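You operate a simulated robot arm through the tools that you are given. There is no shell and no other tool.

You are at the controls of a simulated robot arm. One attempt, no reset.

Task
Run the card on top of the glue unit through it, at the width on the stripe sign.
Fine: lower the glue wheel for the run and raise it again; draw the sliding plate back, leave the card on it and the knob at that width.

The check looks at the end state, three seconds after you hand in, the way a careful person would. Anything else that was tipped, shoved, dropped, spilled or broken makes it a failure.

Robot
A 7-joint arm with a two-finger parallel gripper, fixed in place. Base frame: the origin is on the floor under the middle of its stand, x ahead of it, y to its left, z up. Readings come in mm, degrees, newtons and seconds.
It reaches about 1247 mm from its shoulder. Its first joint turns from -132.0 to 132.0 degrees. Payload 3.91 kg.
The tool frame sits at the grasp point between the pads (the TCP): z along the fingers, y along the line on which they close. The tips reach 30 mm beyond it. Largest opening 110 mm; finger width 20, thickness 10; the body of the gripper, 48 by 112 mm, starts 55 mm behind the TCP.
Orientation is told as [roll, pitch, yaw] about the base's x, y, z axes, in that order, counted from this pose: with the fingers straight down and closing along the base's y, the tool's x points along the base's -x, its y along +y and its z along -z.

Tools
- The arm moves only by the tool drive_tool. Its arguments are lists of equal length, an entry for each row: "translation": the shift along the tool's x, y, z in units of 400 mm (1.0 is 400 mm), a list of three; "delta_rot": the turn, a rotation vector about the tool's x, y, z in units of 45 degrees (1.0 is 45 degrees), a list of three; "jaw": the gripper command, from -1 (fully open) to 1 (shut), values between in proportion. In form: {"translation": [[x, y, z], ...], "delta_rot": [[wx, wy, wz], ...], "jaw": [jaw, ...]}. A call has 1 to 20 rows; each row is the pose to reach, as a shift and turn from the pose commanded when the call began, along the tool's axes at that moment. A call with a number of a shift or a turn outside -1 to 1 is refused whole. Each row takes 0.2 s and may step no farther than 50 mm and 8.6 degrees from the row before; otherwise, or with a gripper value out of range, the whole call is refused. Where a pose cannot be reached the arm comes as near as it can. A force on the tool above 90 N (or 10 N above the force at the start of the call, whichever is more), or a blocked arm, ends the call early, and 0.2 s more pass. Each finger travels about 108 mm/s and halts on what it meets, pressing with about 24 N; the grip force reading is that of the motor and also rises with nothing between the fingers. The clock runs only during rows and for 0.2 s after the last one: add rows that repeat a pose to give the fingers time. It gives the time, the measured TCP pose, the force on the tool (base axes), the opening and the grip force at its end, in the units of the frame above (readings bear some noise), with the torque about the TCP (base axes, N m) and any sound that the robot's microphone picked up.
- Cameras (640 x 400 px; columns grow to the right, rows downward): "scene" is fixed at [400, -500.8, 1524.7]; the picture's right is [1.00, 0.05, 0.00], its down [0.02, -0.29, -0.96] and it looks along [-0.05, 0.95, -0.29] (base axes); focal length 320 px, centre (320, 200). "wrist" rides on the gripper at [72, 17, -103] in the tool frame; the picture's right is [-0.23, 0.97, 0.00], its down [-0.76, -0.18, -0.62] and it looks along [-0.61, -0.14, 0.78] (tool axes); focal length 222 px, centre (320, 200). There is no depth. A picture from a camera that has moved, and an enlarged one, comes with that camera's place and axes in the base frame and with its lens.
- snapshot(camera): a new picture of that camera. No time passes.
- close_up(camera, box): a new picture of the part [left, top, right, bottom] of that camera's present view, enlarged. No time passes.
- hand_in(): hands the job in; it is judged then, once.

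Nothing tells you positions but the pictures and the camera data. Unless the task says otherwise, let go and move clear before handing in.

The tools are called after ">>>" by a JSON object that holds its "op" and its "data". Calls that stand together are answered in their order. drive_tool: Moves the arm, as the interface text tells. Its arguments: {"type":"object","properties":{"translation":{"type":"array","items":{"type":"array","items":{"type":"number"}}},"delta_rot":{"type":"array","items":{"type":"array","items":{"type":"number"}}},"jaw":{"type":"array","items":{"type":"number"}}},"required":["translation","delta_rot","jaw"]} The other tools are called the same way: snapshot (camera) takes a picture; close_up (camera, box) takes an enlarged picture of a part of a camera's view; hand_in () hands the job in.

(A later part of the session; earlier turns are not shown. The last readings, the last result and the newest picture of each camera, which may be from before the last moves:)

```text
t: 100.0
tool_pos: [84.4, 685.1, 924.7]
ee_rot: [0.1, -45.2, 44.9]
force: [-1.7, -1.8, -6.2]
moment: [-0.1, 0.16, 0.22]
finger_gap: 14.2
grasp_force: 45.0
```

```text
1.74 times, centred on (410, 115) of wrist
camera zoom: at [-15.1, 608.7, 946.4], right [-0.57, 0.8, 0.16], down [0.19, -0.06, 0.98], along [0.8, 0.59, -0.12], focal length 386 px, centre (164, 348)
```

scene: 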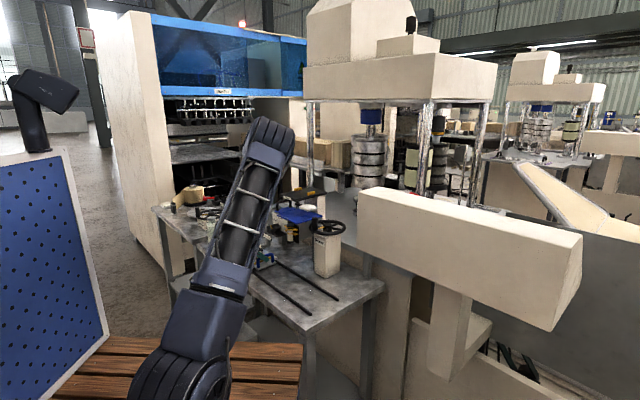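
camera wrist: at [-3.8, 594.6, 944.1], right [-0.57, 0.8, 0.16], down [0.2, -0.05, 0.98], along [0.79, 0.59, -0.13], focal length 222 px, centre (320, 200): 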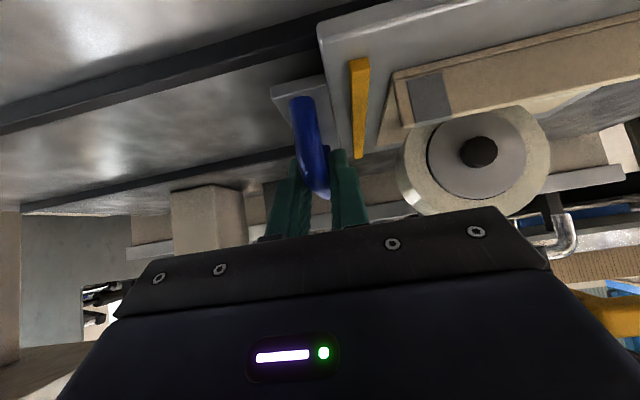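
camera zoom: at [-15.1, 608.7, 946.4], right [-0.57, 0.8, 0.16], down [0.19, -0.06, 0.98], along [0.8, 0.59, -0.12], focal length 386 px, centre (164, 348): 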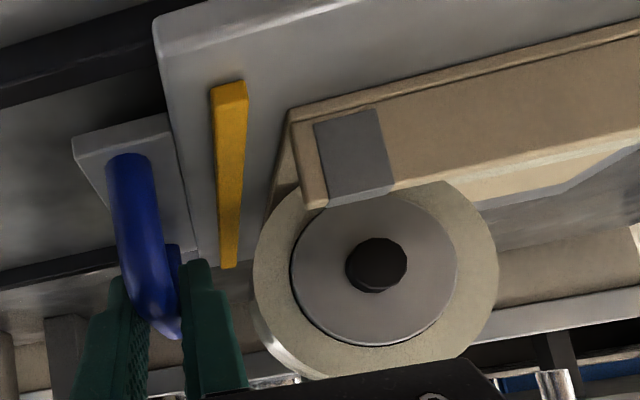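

>>> {"op": "drive_tool", "data": {"translation": [[0, 0.008, 0], [0, 0.015, 0], [0, 0.02, 0]], "delta_rot": [[0, 0, 0], [0, 0, 0], [0, 0, 0]], "jaw": [0.9, 0.9, 0.9]}}

>>> {"op": "close_up", "data": {"camera": "wrist", "box": [260, 0, 560, 230]}}

>>> {"op": "close_up", "data": {"camera": "scene", "box": [220, 215, 320, 295]}}

```text
t: 100.8
tool_pos: [80.3, 689.2, 923.3]
ee_rot: [0.2, -45.1, 44.9]
force: [8.4, 9.1, 19.7]
moment: [0.09, -0.03, 0.21]
finger_gap: 13.6
grasp_force: 44.6
```

```text
1.74 times, centred on (410, 115) of wrist
camera zoom: at [-20.4, 614.1, 946.3], right [-0.57, 0.8, 0.16], down [0.19, -0.06, 0.98], along [0.8, 0.59, -0.12], focal length 386 px, centre (164, 348)
```

zoom: 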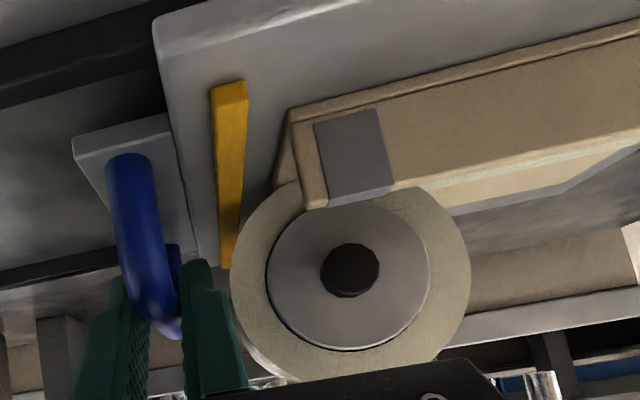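

```text
5.00 times, centred on (270, 255) of scene
camera zoom: at [400.0, -500.8, 1524.7], right [1.0, 0.05, 0.0], down [0.02, -0.29, -0.96], along [-0.05, 0.95, -0.29], focal length 1602 px, centre (570, -75)
```

zoom: 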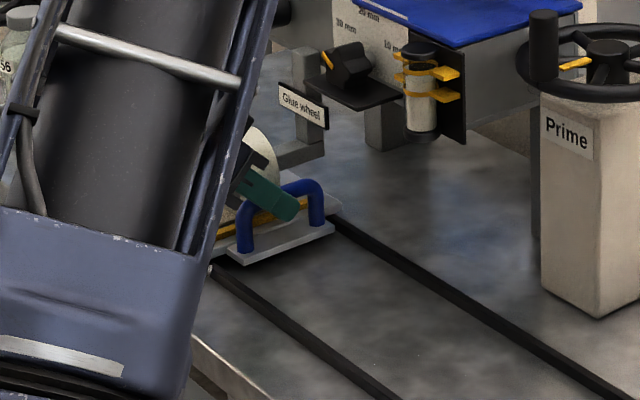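

No end stop yet at about 244 mm, but these fingers are nearly level with the wheel. To finish the run I'll ease back a little and regrip the handle nearer its robot-side end with a steeper tool, so the fingers stay clear of the wheel.

>>> {"op": "drive_tool", "data": {"translation": [[-0.001, -0.015, 0], [-0.002, -0.03, 0], [-0.002, -0.042, 0]], "delta_rot": [[0, 0, 0], [0, 0, 0], [0, 0, 0]], "jaw": [0.9, 0.9, 0.9]}}

>>> {"op": "drive_tool", "data": {"translation": [[0, 0, 0], [0, 0, 0], [0, 0, -0.05], [0, 0, -0.1], [0, 0, -0.15]], "delta_rot": [[0, 0, 0], [0, 0, 0], [0, 0, 0], [0, 0, 0], [0, 0, 0]], "jaw": [0.65, 0.55, 0.55, 0.55, 0.55]}}

>>> {"op": "snapshot", "data": {"camera": "wrist"}}

>>> {"op": "close_up", "data": {"camera": "wrist", "box": [240, 0, 560, 220]}}

```text
t: 101.6
tool_pos: [92.3, 676.8, 923.5]
ee_rot: [0.1, -45.0, 44.9]
force: [12.4, 12.2, 24.6]
moment: [0.24, -0.25, 0.17]
finger_gap: 13.7
grasp_force: 44.7
```

```text
t: 102.8
tool_pos: [60.6, 647.7, 964.2]
ee_rot: [0.0, -44.9, 45.0]
force: [0.1, 0.7, -0.3]
moment: [-0.01, -0.01, 0.03]
finger_gap: 24.8
grasp_force: 0.0
```

```text
taken
camera wrist: at [-39.7, 572.6, 986.8], right [-0.57, 0.8, 0.16], down [0.2, -0.05, 0.98], along [0.79, 0.59, -0.13], focal length 222 px, centre (320, 200)
```

wrist: 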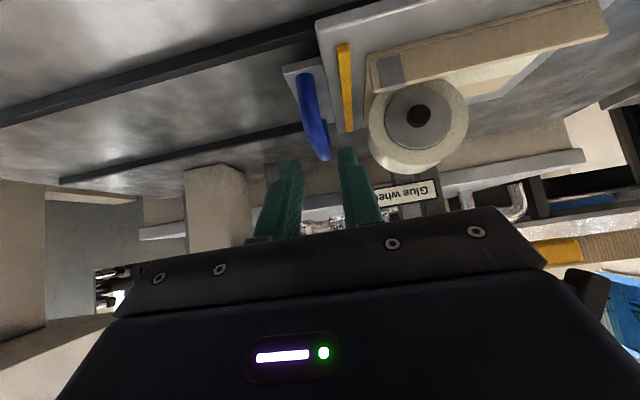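

```text
1.82 times, centred on (400, 110) of wrist
camera zoom: at [-39.7, 572.6, 986.8], right [-0.57, 0.8, 0.16], down [0.2, -0.05, 0.98], along [0.79, 0.59, -0.13], focal length 404 px, centre (174, 364)
```

zoom: 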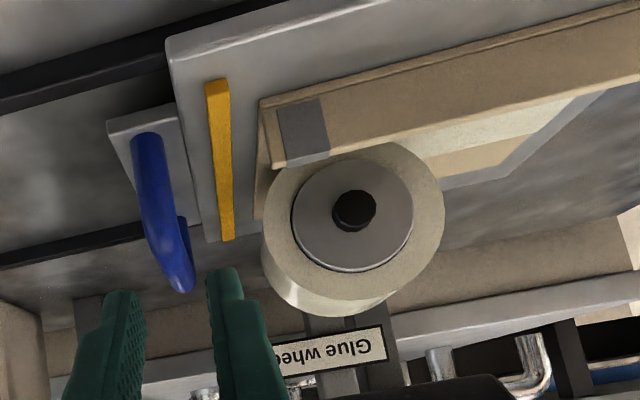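

I can see a fresh cream-coloured glue stripe on the card past the wheel, so the run is working. I'll zoom in on it.

>>> {"op": "close_up", "data": {"camera": "wrist", "box": [360, 10, 560, 130]}}

```text
3.20 times, centred on (460, 70) of wrist
camera zoom: at [-39.7, 572.6, 986.8], right [-0.57, 0.8, 0.16], down [0.2, -0.05, 0.98], along [0.79, 0.59, -0.13], focal length 711 px, centre (-128, 616)
```

zoom: 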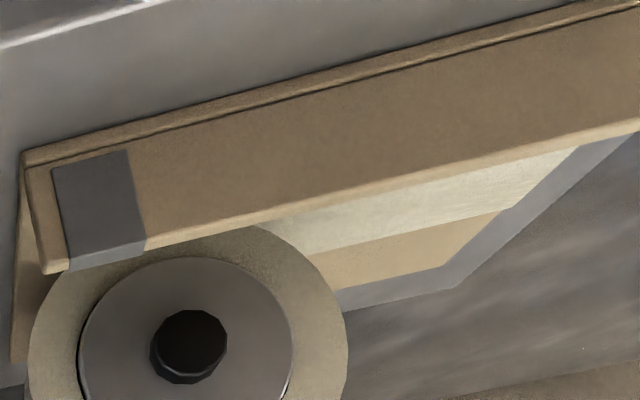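

>>> {"op": "drive_tool", "data": {"translation": [[-0.0073, 0, 0.0025], [-0.0147, 0, 0.005], [-0.022, 0, 0.0075]], "delta_rot": [[0, 0.163, 0], [0, 0.326, 0], [0, 0.489, 0]], "jaw": [0.5, 0.5, 0.5]}}

>>> {"op": "close_up", "data": {"camera": "wrist", "box": [220, 30, 460, 210]}}

>>> {"op": "close_up", "data": {"camera": "scene", "box": [220, 205, 320, 285]}}

```text
t: 103.6
tool_pos: [66.1, 654.8, 970.1]
ee_rot: [-0.1, -22.9, 45.0]
force: [-0.5, -0.4, 0.4]
moment: [0.03, -0.03, -0.01]
finger_gap: 27.7
grasp_force: 0.0
```

```text
2.22 times, centred on (340, 120) of wrist
camera zoom: at [-21.3, 590.2, 1037.2], right [-0.54, 0.84, 0.09], down [0.45, 0.2, 0.87], along [0.71, 0.51, -0.49], focal length 494 px, centre (276, 378)
```

zoom: 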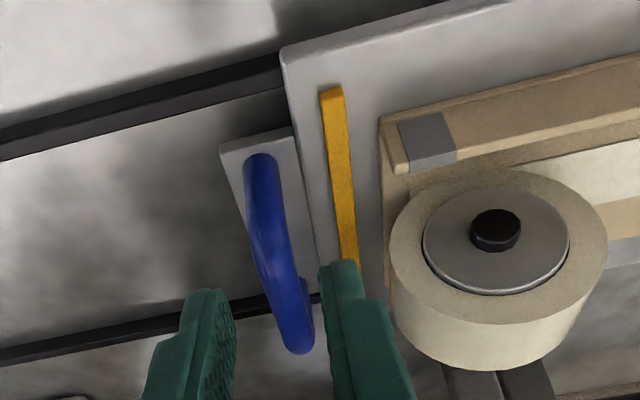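

```text
5.00 times, centred on (270, 245) of scene
camera zoom: at [400.0, -500.8, 1524.7], right [1.0, 0.05, 0.0], down [0.02, -0.29, -0.96], along [-0.05, 0.95, -0.29], focal length 1602 px, centre (570, -25)
```

zoom: 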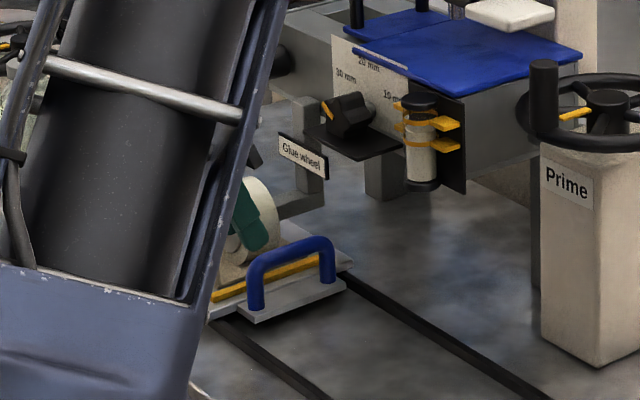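

>>> {"op": "drive_tool", "data": {"translation": [[0, -0.003, 0.045], [0, -0.006, 0.09], [0, -0.006, 0.122]], "delta_rot": [[0, 0, 0], [0, 0, 0], [0, 0, 0]], "jaw": [0.5, 0.5, 0.5]}}

>>> {"op": "close_up", "data": {"camera": "wrist", "box": [220, 30, 460, 210]}}

```text
t: 104.4
tool_pos: [81.9, 666.5, 923.2]
ee_rot: [0.1, -22.9, 45.0]
force: [0.0, 0.2, 1.1]
moment: [-0.01, 0.01, -0.03]
finger_gap: 27.4
grasp_force: 0.1
```

```text
2.22 times, centred on (340, 120) of wrist
camera zoom: at [-6.1, 602.4, 990.6], right [-0.54, 0.84, 0.09], down [0.45, 0.2, 0.87], along [0.71, 0.51, -0.48], focal length 494 px, centre (276, 378)
```

zoom: 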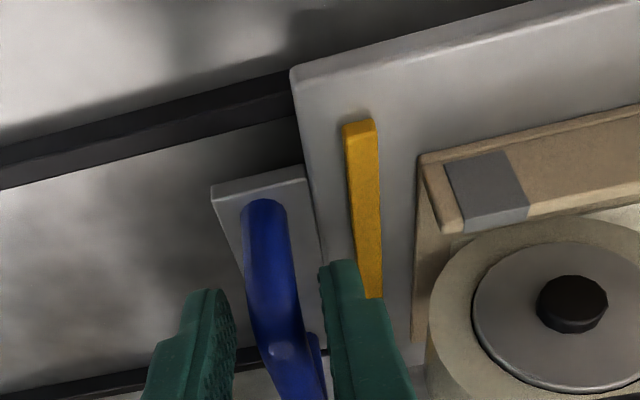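

>>> {"op": "drive_tool", "data": {"translation": [[0, 0, 0], [0, 0, 0], [0, 0, 0]], "delta_rot": [[0, 0, 0], [0, 0, 0], [0, 0, 0]], "jaw": [0.65, 0.78, 0.88]}}

>>> {"op": "drive_tool", "data": {"translation": [[0, 0.01, 0], [0, 0.025, 0], [0, 0.038, 0], [0, 0.048, 0]], "delta_rot": [[0, 0, 0], [0, 0, 0], [0, 0, 0], [0, 0, 0]], "jaw": [0.88, 0.88, 0.88, 0.88]}}

>>> {"op": "close_up", "data": {"camera": "wrist", "box": [220, 30, 460, 210]}}

>>> {"op": "close_up", "data": {"camera": "scene", "box": [220, 205, 320, 285]}}

```text
t: 105.2
tool_pos: [81.7, 666.9, 922.8]
ee_rot: [0.0, -22.9, 44.9]
force: [0.3, -1.1, 0.8]
moment: [0.04, 0.0, 0.02]
finger_gap: 13.9
grasp_force: 44.8
```

```text
t: 106.2
tool_pos: [69.0, 679.7, 923.3]
ee_rot: [0.0, -22.8, 44.9]
force: [2.9, 2.9, -22.4]
moment: [0.63, -0.5, 0.1]
finger_gap: 14.0
grasp_force: 45.0
```

```text
2.22 times, centred on (340, 120) of wrist
camera zoom: at [-19.9, 616.7, 990.7], right [-0.54, 0.84, 0.09], down [0.45, 0.2, 0.87], along [0.71, 0.51, -0.48], focal length 494 px, centre (276, 378)
```

zoom: 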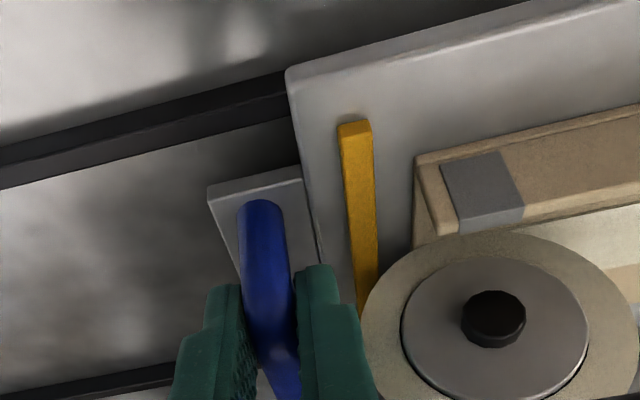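

```text
5.00 times, centred on (270, 245) of scene
camera zoom: at [400.0, -500.8, 1524.7], right [1.0, 0.05, 0.0], down [0.02, -0.29, -0.96], along [-0.05, 0.95, -0.29], focal length 1602 px, centre (570, -25)
```

zoom: 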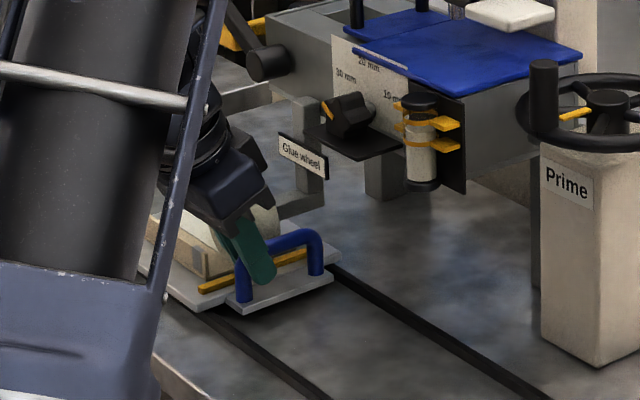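

>>> {"op": "drive_tool", "data": {"translation": [[0.0005, 0.007, 0.0005], [0.001, 0.014, 0.001], [0.001, 0.02, 0.001]], "delta_rot": [[0, 0, 0], [0, 0, 0], [0, 0, 0]], "jaw": [0.88, 0.88, 0.88]}}

>>> {"op": "close_up", "data": {"camera": "wrist", "box": [220, 30, 460, 210]}}

```text
t: 107.0
tool_pos: [62.6, 685.3, 922.5]
ee_rot: [0.0, -22.9, 45.0]
force: [3.1, 3.6, -20.2]
moment: [-0.25, 0.36, 0.0]
finger_gap: 14.1
grasp_force: 44.9
```

```text
2.22 times, centred on (340, 120) of wrist
camera zoom: at [-25.3, 622.0, 990.8], right [-0.54, 0.84, 0.09], down [0.45, 0.2, 0.87], along [0.71, 0.51, -0.48], focal length 494 px, centre (276, 378)
```

zoom: 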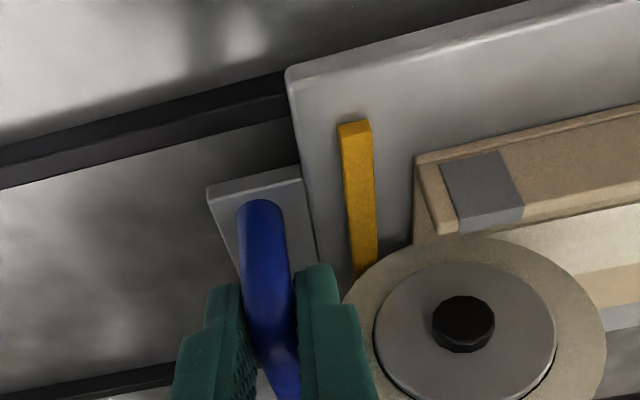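

>>> {"op": "drive_tool", "data": {"translation": [[0.0006, 0.004, 0.0006], [0.0006, 0.008, 0.0006]], "delta_rot": [[0, 0, 0], [0, 0, 0]], "jaw": [0.88, 0.88]}}

>>> {"op": "close_up", "data": {"camera": "wrist", "box": [220, 30, 460, 210]}}

>>> {"op": "close_up", "data": {"camera": "scene", "box": [235, 225, 305, 285]}}

```text
t: 107.6
tool_pos: [60.7, 686.1, 923.8]
ee_rot: [0.0, -23.0, 45.0]
force: [4.2, 5.5, -12.2]
moment: [-0.08, 0.06, -0.02]
finger_gap: 13.7
grasp_force: 45.0
```

```text
2.22 times, centred on (340, 120) of wrist
camera zoom: at [-27.1, 623.6, 990.7], right [-0.54, 0.84, 0.09], down [0.45, 0.2, 0.87], along [0.71, 0.51, -0.48], focal length 494 px, centre (276, 378)
```

zoom: 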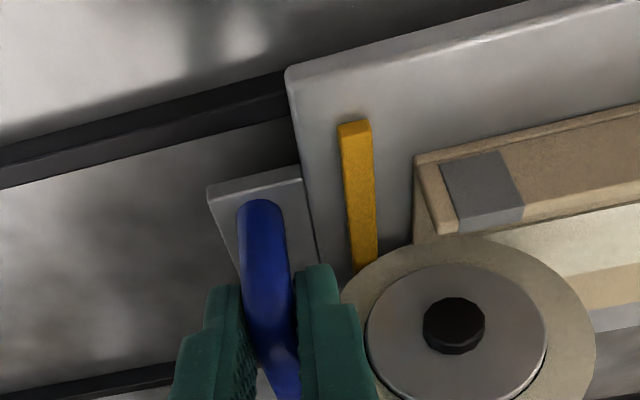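

```text
6.67 times, centred on (270, 255) of scene
camera zoom: at [400.0, -500.8, 1524.7], right [1.0, 0.05, 0.0], down [0.02, -0.29, -0.96], along [-0.05, 0.95, -0.29], focal length 2136 px, centre (653, -167)
```

zoom: 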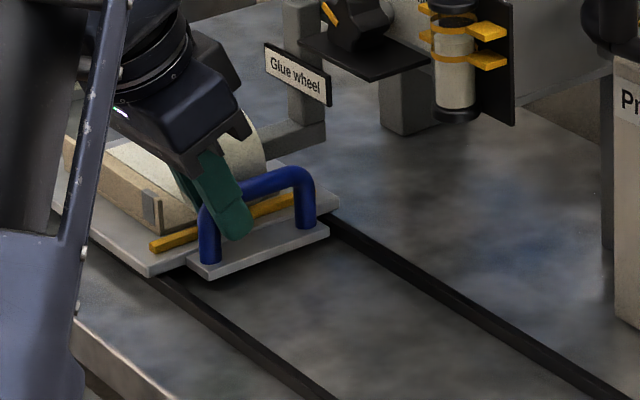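

The run has reached as far as the handle allows before meeting the wheel, with the stripe laid along nearly the whole card. I'll ease back a few millimetres to free the fingers, release the handle, and withdraw to raise the wheel.

>>> {"op": "drive_tool", "data": {"translation": [[0, -0.012, 0], [0, -0.024, 0], [0, -0.024, 0], [0, -0.024, 0], [0, -0.024, -0.05], [0, -0.024, -0.1], [0, -0.024, -0.15]], "delta_rot": [[0, 0, 0], [0, 0, 0], [0, 0, 0], [0, 0, 0], [0, 0, 0], [0, 0, 0], [0, 0, 0]], "jaw": [0.88, 0.88, 0.7, 0.6, 0.6, 0.6, 0.6]}}

>>> {"op": "close_up", "data": {"camera": "wrist", "box": [220, 0, 520, 210]}}

>>> {"op": "snapshot", "data": {"camera": "scene"}}

```text
t: 109.2
tool_pos: [50.9, 663.0, 980.2]
ee_rot: [-0.1, -22.9, 45.0]
force: [-0.1, 0.0, 0.0]
moment: [0.03, -0.03, -0.02]
finger_gap: 22.0
grasp_force: 0.1
```

```text
1.90 times, centred on (370, 105) of wrist
camera zoom: at [-36.6, 600.3, 1047.1], right [-0.54, 0.84, 0.09], down [0.45, 0.2, 0.87], along [0.71, 0.51, -0.48], focal length 423 px, centre (225, 381)
```

zoom: 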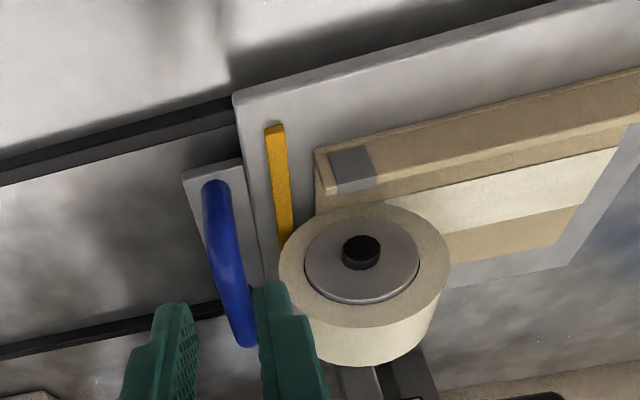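

```text
taken
```

scene: 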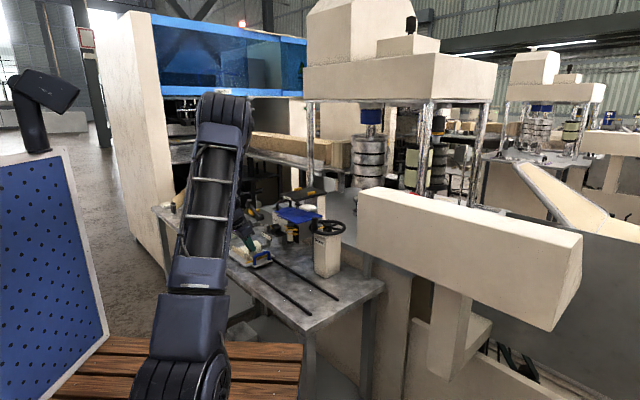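

A clean cream glue stripe is visible along the card. Next I'll raise the wheel. The lever head is now low near the yellow handle, so I'll come from above and pinch the head across its sides, swinging it back up in an arc without putting a finger between it and the tap.

>>> {"op": "drive_tool", "data": {"translation": [[-0.031, 0, -0.0914], [-0.062, 0, -0.183], [-0.093, 0, -0.274], [-0.124, 0, -0.366], [-0.155, 0, -0.457], [-0.186, 0, -0.549], [-0.217, 0, -0.64]], "delta_rot": [[0, 0.073, 0], [0, 0.146, 0], [0, 0.219, 0], [0, 0.292, 0], [0, 0.365, 0], [0, 0.438, 0], [0, 0.511, 0]], "jaw": [0.5, 0.4, 0.3, 0.2, 0.1, 0, 0]}}

>>> {"op": "drive_tool", "data": {"translation": [[-0.021, 0.043, 0], [-0.0425, 0.086, 0], [-0.064, 0.129, 0], [-0.085, 0.172, 0], [-0.106, 0.215, 0], [-0.1275, 0.2575, 0]], "delta_rot": [[0, 0, 0.1667], [0, 0, 0.333], [0, 0, 0.5], [0, 0, 0.667], [0, 0, 0.8333], [0, 0, 1.0]], "jaw": [0, 0, 0, 0, 0, 0]}}

>>> {"op": "drive_tool", "data": {"translation": [[-0.0033, 0.0475, 0], [-0.0067, 0.095, 0], [-0.01, 0.1425, 0], [-0.0133, 0.19, 0], [-0.0167, 0.2375, 0], [-0.02, 0.285, 0]], "delta_rot": [[0, 0, 0.1667], [0, 0, 0.333], [0, 0, 0.5], [0, 0, 0.667], [0, 0, 0.8333], [0, 0, 1.0]], "jaw": [0, 0, 0, 0, 0, 0]}}

>>> {"op": "snapshot", "data": {"camera": "wrist"}}

>>> {"op": "snapshot", "data": {"camera": "scene"}}

```text
t: 110.8
tool_pos: [35.7, 650.8, 1247.8]
ee_rot: [-0.1, 0.1, 45.0]
force: [-0.6, 0.3, 0.1]
moment: [0.0, -0.02, 0.0]
finger_gap: 54.7
grasp_force: 0.0
```

```text
t: 112.2
tool_pos: [-0.7, 759.0, 1247.5]
ee_rot: [0.0, 0.0, -0.2]
force: [0.1, -1.2, 0.3]
moment: [0.03, 0.03, -0.01]
finger_gap: 54.9
grasp_force: 0.0
```

```text
t: 113.6
tool_pos: [9.5, 872.2, 1249.1]
ee_rot: [0.0, 0.0, -45.1]
force: [0.3, -0.4, 1.2]
moment: [0.06, 0.0, -0.01]
finger_gap: 55.2
grasp_force: 0.0
```

```text
taken
camera wrist: at [-30.8, 934.8, 1353.0], right [0.85, 0.53, 0.0], down [0.41, -0.66, 0.62], along [0.33, -0.53, -0.78], focal length 222 px, centre (320, 200)
```

wrist: 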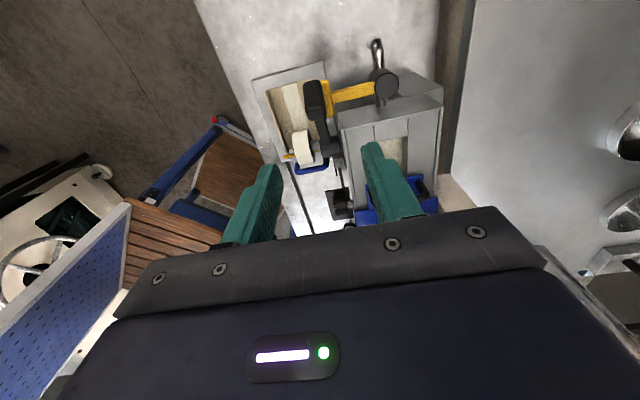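

```text
taken
```

scene: 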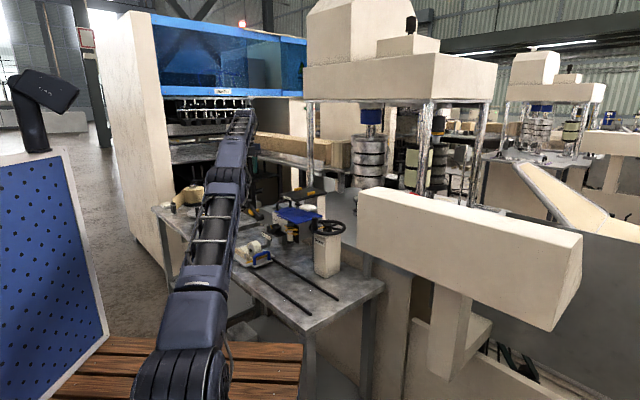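

I'm above the lever end. I'll zoom in to see exactly where the lever head and the yellow handle are.

>>> {"op": "close_up", "data": {"camera": "wrist", "box": [240, 40, 440, 190]}}

>>> {"op": "close_up", "data": {"camera": "wrist", "box": [280, 60, 400, 160]}}

>>> {"op": "close_up", "data": {"camera": "scene", "box": [225, 190, 305, 280]}}

```text
2.67 times, centred on (340, 115) of wrist
camera zoom: at [-30.8, 934.8, 1353.0], right [0.85, 0.53, 0.0], down [0.41, -0.66, 0.62], along [0.33, -0.53, -0.78], focal length 592 px, centre (267, 427)
```

zoom: 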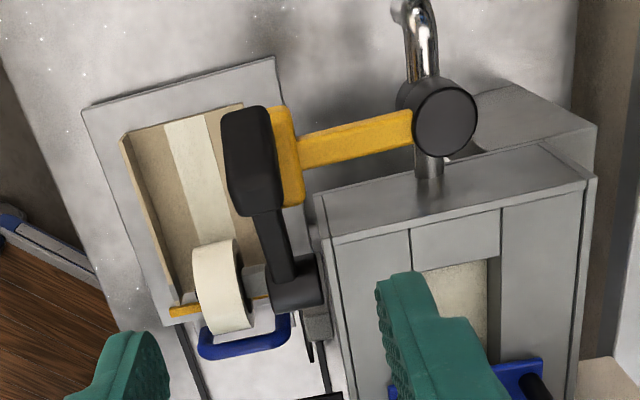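

```text
4.00 times, centred on (340, 110) of wrist
camera zoom: at [-30.8, 934.8, 1353.0], right [0.85, 0.53, 0.0], down [0.41, -0.66, 0.62], along [0.33, -0.53, -0.78], focal length 888 px, centre (240, 560)
```

zoom: 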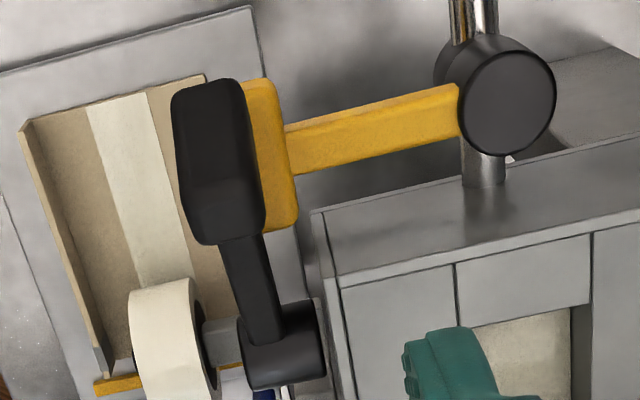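

```text
4.44 times, centred on (265, 235) of scene
camera zoom: at [400.0, -500.8, 1524.7], right [1.0, 0.05, 0.0], down [0.02, -0.29, -0.96], along [-0.05, 0.95, -0.29], focal length 1424 px, centre (564, 44)
```

zoom: 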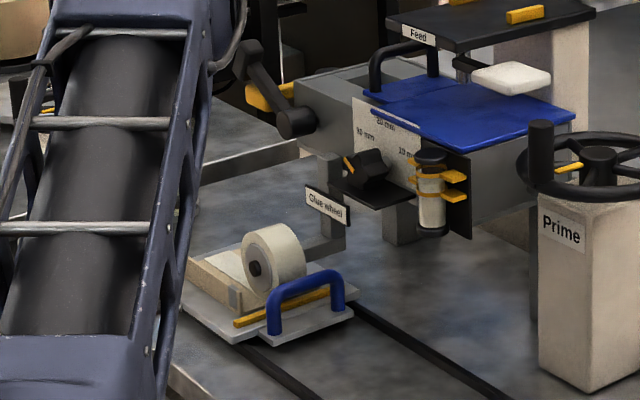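

The stripe is clearly visible down the card. The lever head is about 25 mm thick (v≈39–64) and stands higher than the yellow handle beneath it, so I can straddle the head from above with the tips staying above the yellow part. I'll centre and descend partway.

>>> {"op": "drive_tool", "data": {"translation": [[0, -0.008, 0.06], [0, -0.0157, 0.12], [0, -0.0157, 0.18], [0, -0.0157, 0.24]], "delta_rot": [[0, 0, 0], [0, 0, 0], [0, 0, 0], [0, 0, 0]], "jaw": [0.1, 0.2, 0.27, 0.27]}}

>>> {"op": "close_up", "data": {"camera": "wrist", "box": [230, 50, 430, 210]}}

>>> {"op": "close_up", "data": {"camera": "scene", "box": [225, 180, 285, 230]}}

```text
t: 114.6
tool_pos: [0.9, 867.9, 1151.1]
ee_rot: [0.1, 0.0, -45.0]
force: [1.1, 0.3, -0.3]
moment: [-0.02, 0.02, 0.02]
finger_gap: 40.0
grasp_force: 0.0
```

```text
2.50 times, centred on (330, 130) of wrist
camera zoom: at [-37.3, 930.5, 1254.9], right [0.85, 0.53, 0.0], down [0.41, -0.66, 0.62], along [0.33, -0.53, -0.78], focal length 555 px, centre (295, 375)
```

zoom: 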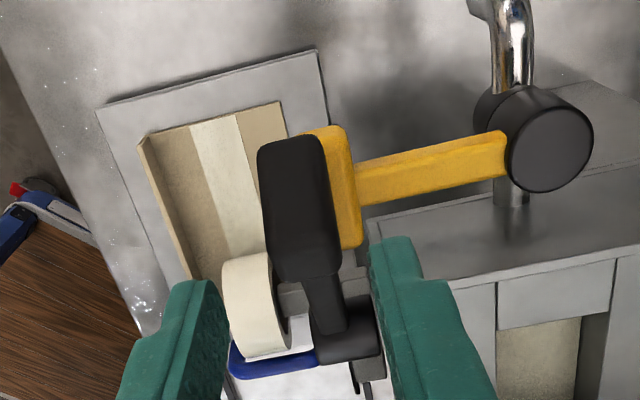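

```text
8.00 times, centred on (255, 205) of scene
camera zoom: at [400.0, -500.8, 1524.7], right [1.0, 0.05, 0.0], down [0.02, -0.29, -0.96], along [-0.05, 0.95, -0.29], focal length 2563 px, centre (840, 160)
```

zoom: 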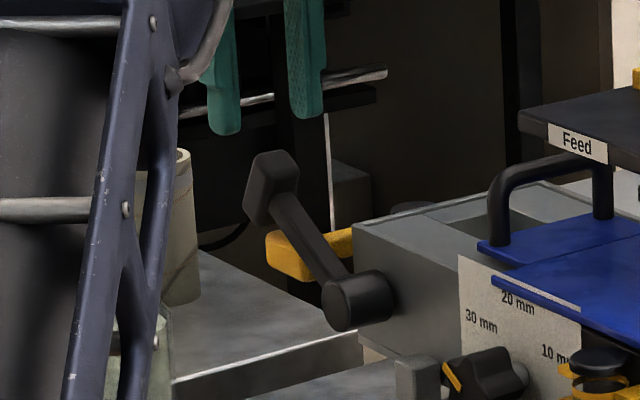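

>>> {"op": "drive_tool", "data": {"translation": [[0, 0.004, 0.03], [0, 0.0075, 0.065], [0, 0.0075, 0.1], [0, 0.0075, 0.1275]], "delta_rot": [[0, 0, 0], [0, 0, 0], [0, 0, 0], [0, 0, 0]], "jaw": [0.27, 0.27, 0.27, 0.27]}}

>>> {"op": "close_up", "data": {"camera": "wrist", "box": [230, 50, 430, 210]}}

>>> {"op": "close_up", "data": {"camera": "scene", "box": [225, 180, 285, 230]}}

```text
t: 115.6
tool_pos: [4.6, 869.9, 1100.2]
ee_rot: [-0.1, 0.0, -45.0]
force: [0.1, -0.5, 0.1]
moment: [-0.01, -0.02, 0.01]
finger_gap: 40.2
grasp_force: 0.1
```

```text
2.50 times, centred on (330, 130) of wrist
camera zoom: at [-34.5, 933.1, 1204.5], right [0.85, 0.53, 0.0], down [0.41, -0.66, 0.62], along [0.33, -0.53, -0.78], focal length 555 px, centre (295, 375)
```

zoom: 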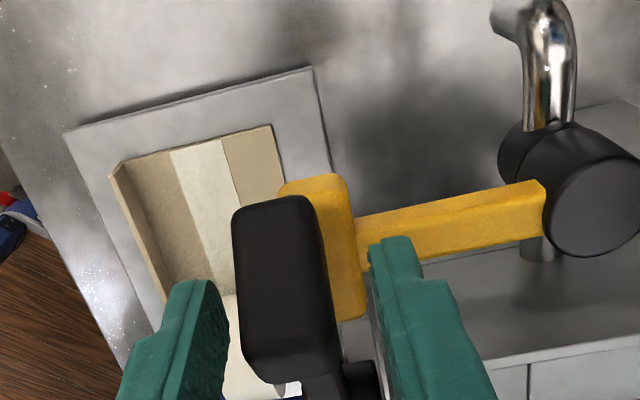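

```text
8.00 times, centred on (255, 205) of scene
camera zoom: at [400.0, -500.8, 1524.7], right [1.0, 0.05, 0.0], down [0.02, -0.29, -0.96], along [-0.05, 0.95, -0.29], focal length 2563 px, centre (840, 160)
```

zoom: 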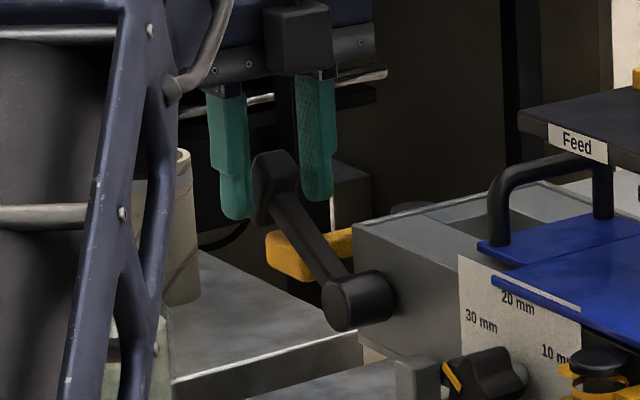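

The fingers straddle the lever head, tips well above the yellow handle. I'll close on the head.

>>> {"op": "drive_tool", "data": {"translation": [[0, 0, 0], [0, 0, 0], [0, 0, 0]], "delta_rot": [[0, 0, 0], [0, 0, 0], [0, 0, 0]], "jaw": [0.45, 0.55, 0.62]}}

>>> {"op": "close_up", "data": {"camera": "wrist", "box": [230, 50, 430, 210]}}

```text
t: 116.4
tool_pos: [4.2, 869.4, 1100.8]
ee_rot: [-0.2, 0.0, -45.0]
force: [-4.5, -4.1, -1.0]
moment: [0.0, 0.0, 0.02]
finger_gap: 23.4
grasp_force: 3.3
```

```text
2.50 times, centred on (330, 130) of wrist
camera zoom: at [-35.1, 933.0, 1204.5], right [0.85, 0.53, 0.0], down [0.41, -0.66, 0.62], along [0.33, -0.53, -0.78], focal length 555 px, centre (295, 375)
```

zoom: 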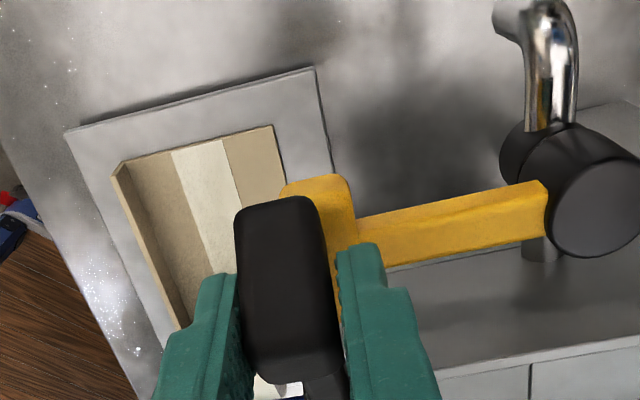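

The head is held. I'll swing it up along its arc about the hub, first part.

>>> {"op": "drive_tool", "data": {"translation": [[0, 0, 0], [-0.0095, 0, -0.013], [-0.019, 0, -0.0255], [-0.03, 0, -0.037], [-0.0413, 0, -0.048], [-0.054, 0, -0.058], [-0.0665, 0, -0.0673]], "delta_rot": [[0, 0, 0], [0, 0, 0], [0, 0, 0], [0, 0, 0], [0, 0, 0], [0, 0, 0], [0, 0, 0]], "jaw": [0.68, 0.68, 0.68, 0.68, 0.68, 0.68, 0.68]}}

>>> {"op": "close_up", "data": {"camera": "scene", "box": [225, 180, 305, 275]}}

>>> {"op": "close_up", "data": {"camera": "wrist", "box": [230, 50, 430, 210]}}

```text
t: 118.0
tool_pos: [23.9, 850.1, 1127.9]
ee_rot: [0.0, 0.0, -45.0]
force: [-12.4, -7.7, -0.9]
moment: [0.05, 0.15, 0.08]
finger_gap: 24.8
grasp_force: 7.4
```

```text
4.21 times, centred on (265, 228) of scene
camera zoom: at [400.0, -500.8, 1524.7], right [1.0, 0.05, 0.0], down [0.02, -0.29, -0.96], along [-0.05, 0.95, -0.29], focal length 1349 px, centre (552, 84)
```

zoom: 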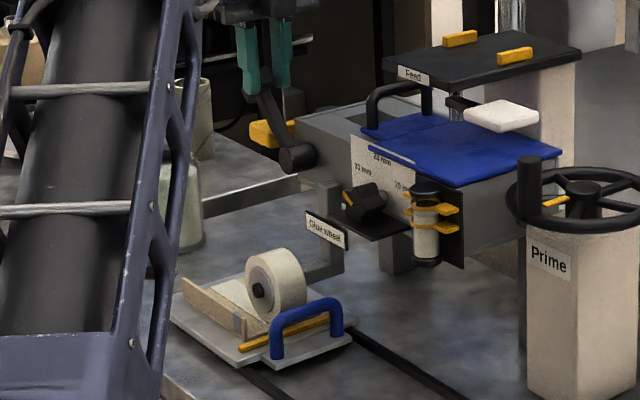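

```text
2.50 times, centred on (330, 130) of wrist
camera zoom: at [-15.4, 914.0, 1232.7], right [0.85, 0.53, 0.0], down [0.41, -0.66, 0.62], along [0.33, -0.53, -0.78], focal length 555 px, centre (295, 375)
```

zoom: 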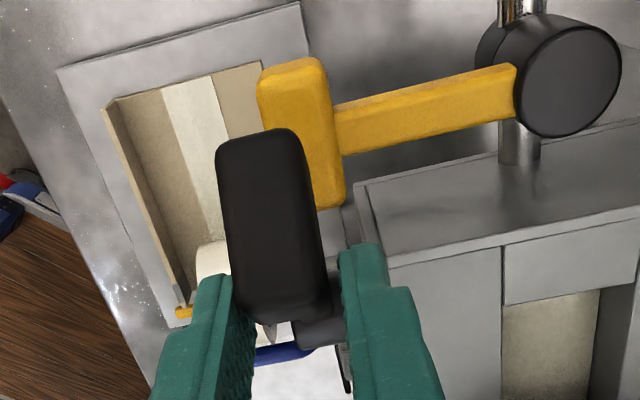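

The wheel is rising, but the head is slipping toward the edge of the pads. I'll open, recentre on the head, and grip more firmly before continuing.

>>> {"op": "drive_tool", "data": {"translation": [[0, -0.0025, 0], [0, -0.0025, 0], [0.025, -0.0025, 0.012], [0.048, -0.0025, 0.022], [0.048, -0.0025, 0.022], [0.048, -0.0025, 0.022], [0.048, -0.0025, 0.022]], "delta_rot": [[0, 0, 0], [0, 0, 0], [0, 0, 0], [0, 0, 0], [0, 0, 0], [0, 0, 0], [0, 0, 0]], "jaw": [0.5, 0.38, 0.38, 0.38, 0.55, 0.7, 0.85]}}

>>> {"op": "close_up", "data": {"camera": "wrist", "box": [230, 50, 430, 210]}}

>>> {"op": "close_up", "data": {"camera": "scene", "box": [225, 180, 285, 230]}}

```text
t: 119.6
tool_pos: [9.4, 863.1, 1117.0]
ee_rot: [-0.1, 0.0, -45.0]
force: [-4.2, -8.7, -3.5]
moment: [0.29, -0.55, -0.31]
finger_gap: 22.0
grasp_force: 45.2
```

```text
2.50 times, centred on (330, 130) of wrist
camera zoom: at [-30.3, 927.0, 1222.0], right [0.85, 0.53, 0.0], down [0.41, -0.66, 0.62], along [0.33, -0.53, -0.78], focal length 555 px, centre (295, 375)
```

zoom: 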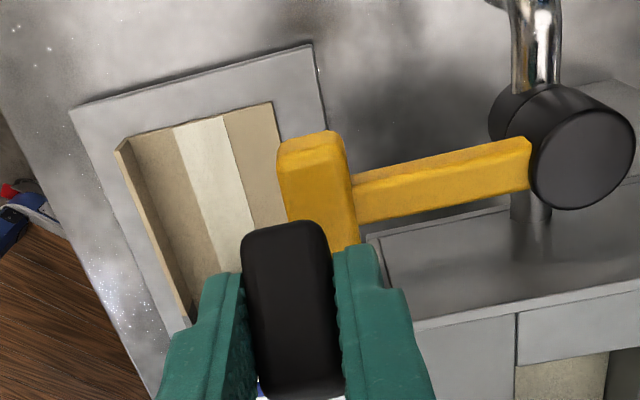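

```text
8.00 times, centred on (255, 205) of scene
camera zoom: at [400.0, -500.8, 1524.7], right [1.0, 0.05, 0.0], down [0.02, -0.29, -0.96], along [-0.05, 0.95, -0.29], focal length 2563 px, centre (840, 160)
```

zoom: 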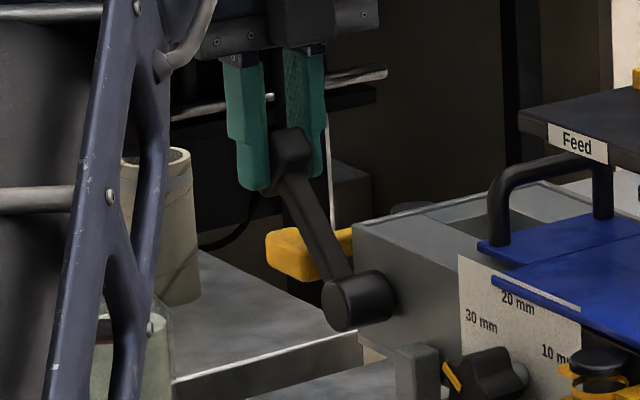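

>>> {"op": "drive_tool", "data": {"translation": [[-0.012, 0, -0.0115], [-0.0245, 0, -0.0223], [-0.038, 0, -0.032], [-0.052, 0, -0.0408], [-0.067, 0, -0.0485], [-0.0818, 0, -0.0553]], "delta_rot": [[0, 0, 0], [0, 0, 0], [0, 0, 0], [0, 0, 0], [0, 0, 0], [0, 0, 0]], "jaw": [0.85, 0.85, 0.85, 0.85, 0.85, 0.85]}}

>>> {"op": "close_up", "data": {"camera": "wrist", "box": [230, 50, 430, 210]}}

>>> {"op": "close_up", "data": {"camera": "scene", "box": [225, 180, 305, 275]}}

```text
t: 121.0
tool_pos: [32.2, 842.1, 1142.0]
ee_rot: [0.0, -0.1, -45.1]
force: [-17.6, 1.5, -5.4]
moment: [0.99, 1.07, -0.12]
finger_gap: 21.7
grasp_force: 45.6
```

```text
2.50 times, centred on (330, 130) of wrist
camera zoom: at [-7.9, 904.5, 1245.3], right [0.85, 0.53, 0.0], down [0.41, -0.66, 0.62], along [0.33, -0.53, -0.78], focal length 555 px, centre (295, 375)
```

zoom: 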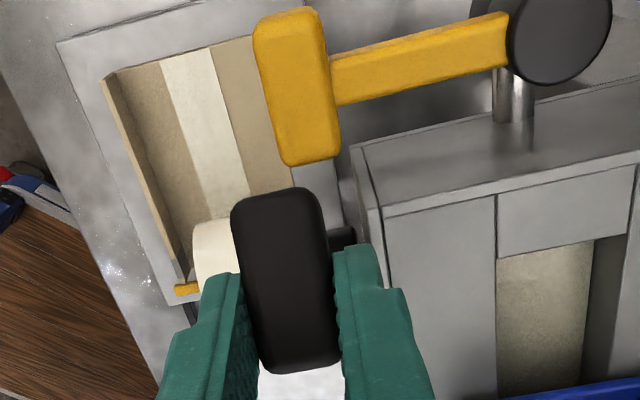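

```text
4.21 times, centred on (265, 228) of scene
camera zoom: at [400.0, -500.8, 1524.7], right [1.0, 0.05, 0.0], down [0.02, -0.29, -0.96], along [-0.05, 0.95, -0.29], focal length 1349 px, centre (552, 84)
```

zoom: 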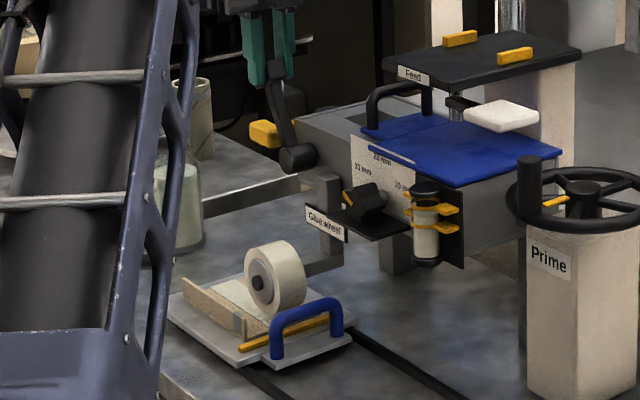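

>>> {"op": "drive_tool", "data": {"translation": [[-0.016, 0, -0.0055], [-0.0315, 0, -0.0103], [-0.048, 0, -0.0137], [-0.0643, 0, -0.016], [-0.081, 0, -0.0168], [-0.0973, 0, -0.017]], "delta_rot": [[0, 0, 0], [0, 0, 0], [0, 0, 0], [0, 0, 0], [0, 0, 0], [0, 0, 0]], "jaw": [0.8, 0.8, 0.8, 0.8, 0.8, 0.8]}}

>>> {"op": "close_up", "data": {"camera": "wrist", "box": [230, 50, 430, 210]}}

>>> {"op": "close_up", "data": {"camera": "scene", "box": [225, 190, 305, 260]}}

```text
t: 122.4
tool_pos: [59.3, 813.3, 1148.1]
ee_rot: [0.0, 0.1, -44.9]
force: [-20.4, 1.0, 1.2]
moment: [0.92, 1.21, -0.03]
finger_gap: 22.0
grasp_force: 45.0
```

```text
2.50 times, centred on (330, 130) of wrist
camera zoom: at [19.3, 877.1, 1252.2], right [0.85, 0.53, 0.0], down [0.41, -0.66, 0.62], along [0.33, -0.53, -0.78], focal length 555 px, centre (295, 375)
```

zoom: 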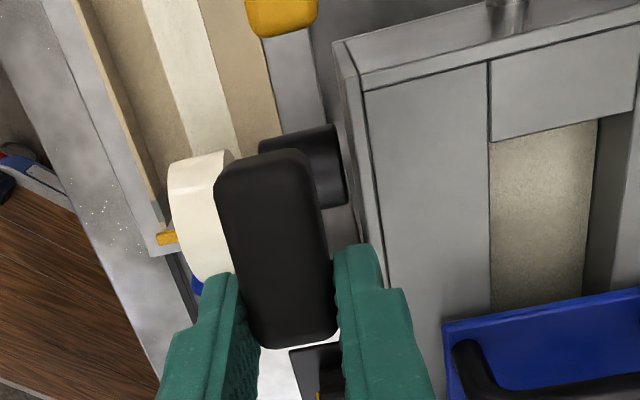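

```text
5.71 times, centred on (265, 225) of scene
camera zoom: at [400.0, -500.8, 1524.7], right [1.0, 0.05, 0.0], down [0.02, -0.29, -0.96], along [-0.05, 0.95, -0.29], focal length 1831 px, centre (634, 57)
```

zoom: 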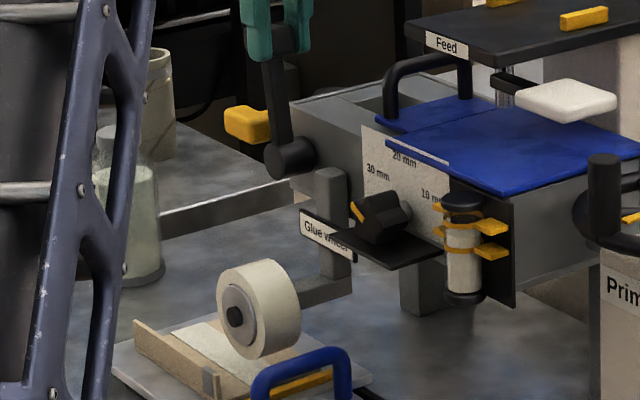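

>>> {"op": "drive_tool", "data": {"translation": [[-0.016, 0, 0], [-0.032, 0, 0.001], [-0.048, 0, 0.0025], [-0.064, 0, 0.004]], "delta_rot": [[0, 0, 0], [0, 0, 0], [0, 0, 0], [0, 0, 0]], "jaw": [0.8, 0.8, 0.8, 0.8]}}

>>> {"op": "close_up", "data": {"camera": "wrist", "box": [230, 50, 430, 210]}}

>>> {"op": "close_up", "data": {"camera": "scene", "box": [225, 190, 305, 260]}}

```text
t: 123.4
tool_pos: [77.8, 794.7, 1145.2]
ee_rot: [0.0, -0.1, -45.0]
force: [-26.5, -4.4, -4.7]
moment: [0.8, 1.19, 0.04]
finger_gap: 22.0
grasp_force: 45.3
```

```text
2.50 times, centred on (330, 130) of wrist
camera zoom: at [38.4, 858.3, 1249.7], right [0.85, 0.53, 0.0], down [0.41, -0.66, 0.62], along [0.33, -0.53, -0.78], focal length 555 px, centre (295, 375)
```

zoom: 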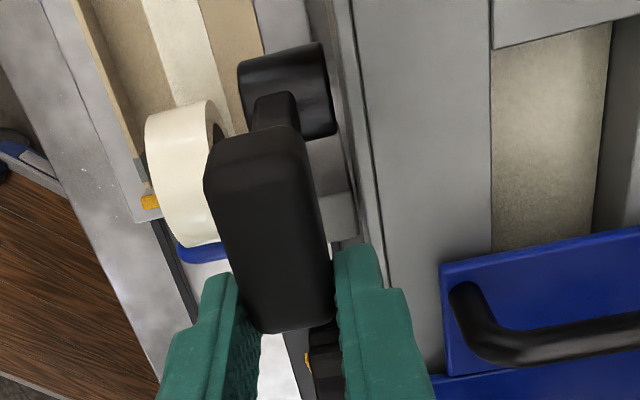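

```text
5.71 times, centred on (265, 225) of scene
camera zoom: at [400.0, -500.8, 1524.7], right [1.0, 0.05, 0.0], down [0.02, -0.29, -0.96], along [-0.05, 0.95, -0.29], focal length 1831 px, centre (634, 57)
```

zoom: 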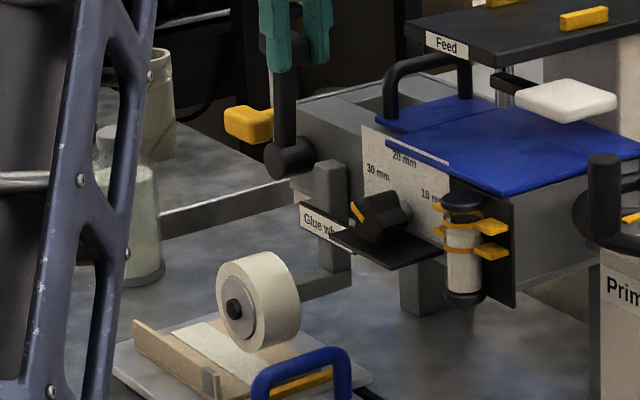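

>>> {"op": "drive_tool", "data": {"translation": [[-0.0125, 0, 0.002], [-0.025, 0, 0.004], [-0.0375, 0, 0.006]], "delta_rot": [[0, 0, 0], [0, 0, 0], [0, 0, 0]], "jaw": [0.8, 0.8, 0.8]}}

>>> {"op": "close_up", "data": {"camera": "wrist", "box": [230, 50, 430, 210]}}

>>> {"op": "close_up", "data": {"camera": "scene", "box": [225, 190, 305, 260]}}

```text
t: 124.2
tool_pos: [88.4, 784.9, 1143.0]
ee_rot: [-0.2, 0.0, -45.1]
force: [-26.5, -2.7, -12.7]
moment: [0.8, 0.98, 0.07]
finger_gap: 21.9
grasp_force: 45.0
```

```text
2.50 times, centred on (330, 130) of wrist
camera zoom: at [48.6, 848.1, 1247.2], right [0.85, 0.53, 0.0], down [0.41, -0.66, 0.62], along [0.33, -0.53, -0.78], focal length 555 px, centre (295, 375)
```

zoom: 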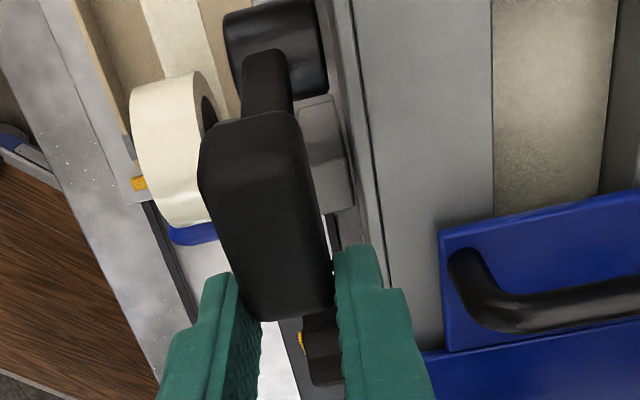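

```text
5.71 times, centred on (265, 225) of scene
camera zoom: at [400.0, -500.8, 1524.7], right [1.0, 0.05, 0.0], down [0.02, -0.29, -0.96], along [-0.05, 0.95, -0.29], focal length 1831 px, centre (634, 57)
```

zoom: 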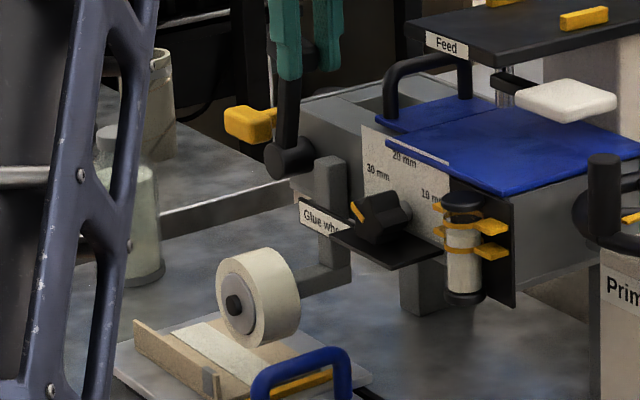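

The wheel is almost fully raised but the head is slipping in the pads. I'll release, lift clear, and give the final push with closed fingers from the far side of the head.

>>> {"op": "drive_tool", "data": {"translation": [[0, 0, 0], [0, 0, 0], [0, 0, -0.08], [0, 0, -0.18], [0.08, 0, -0.2], [0.165, 0, -0.2], [0.165, 0, -0.2], [0.165, 0, -0.2]], "delta_rot": [[0, 0, 0], [0, 0, 0], [0, 0, 0], [0, 0, 0], [0, 0, 0], [0, 0, 0], [0, 0, 0], [0, 0, 0]], "jaw": [0.4, 0.27, 0.27, 0.27, 0.5, 0.9, 1, 1]}}

>>> {"op": "close_up", "data": {"camera": "wrist", "box": [230, 30, 430, 190]}}

>>> {"op": "close_up", "data": {"camera": "scene", "box": [225, 180, 305, 250]}}

```text
t: 126.0
tool_pos: [43.2, 831.0, 1224.1]
ee_rot: [-0.1, 0.0, -45.1]
force: [0.5, 0.6, 0.3]
moment: [0.0, 0.02, -0.03]
finger_gap: 0.2
grasp_force: 24.3
```

```text
2.50 times, centred on (330, 110) of wrist
camera zoom: at [3.4, 895.2, 1328.1], right [0.85, 0.53, 0.0], down [0.41, -0.66, 0.62], along [0.33, -0.53, -0.78], focal length 555 px, centre (295, 425)
```

zoom: 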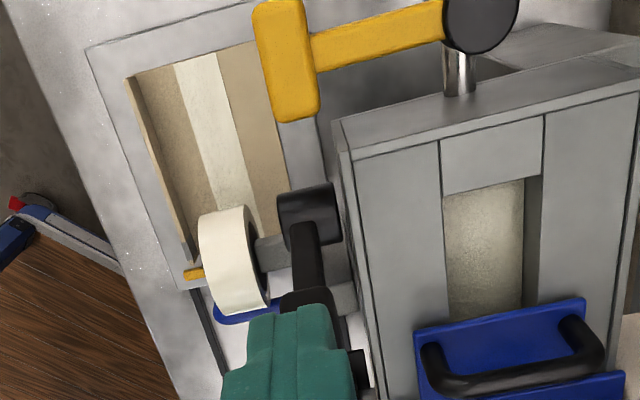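

```text
5.71 times, centred on (265, 215) of scene
camera zoom: at [400.0, -500.8, 1524.7], right [1.0, 0.05, 0.0], down [0.02, -0.29, -0.96], along [-0.05, 0.95, -0.29], focal length 1831 px, centre (634, 114)
```

zoom: 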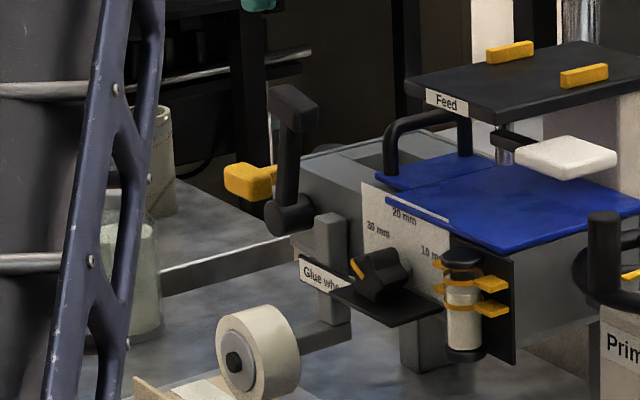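

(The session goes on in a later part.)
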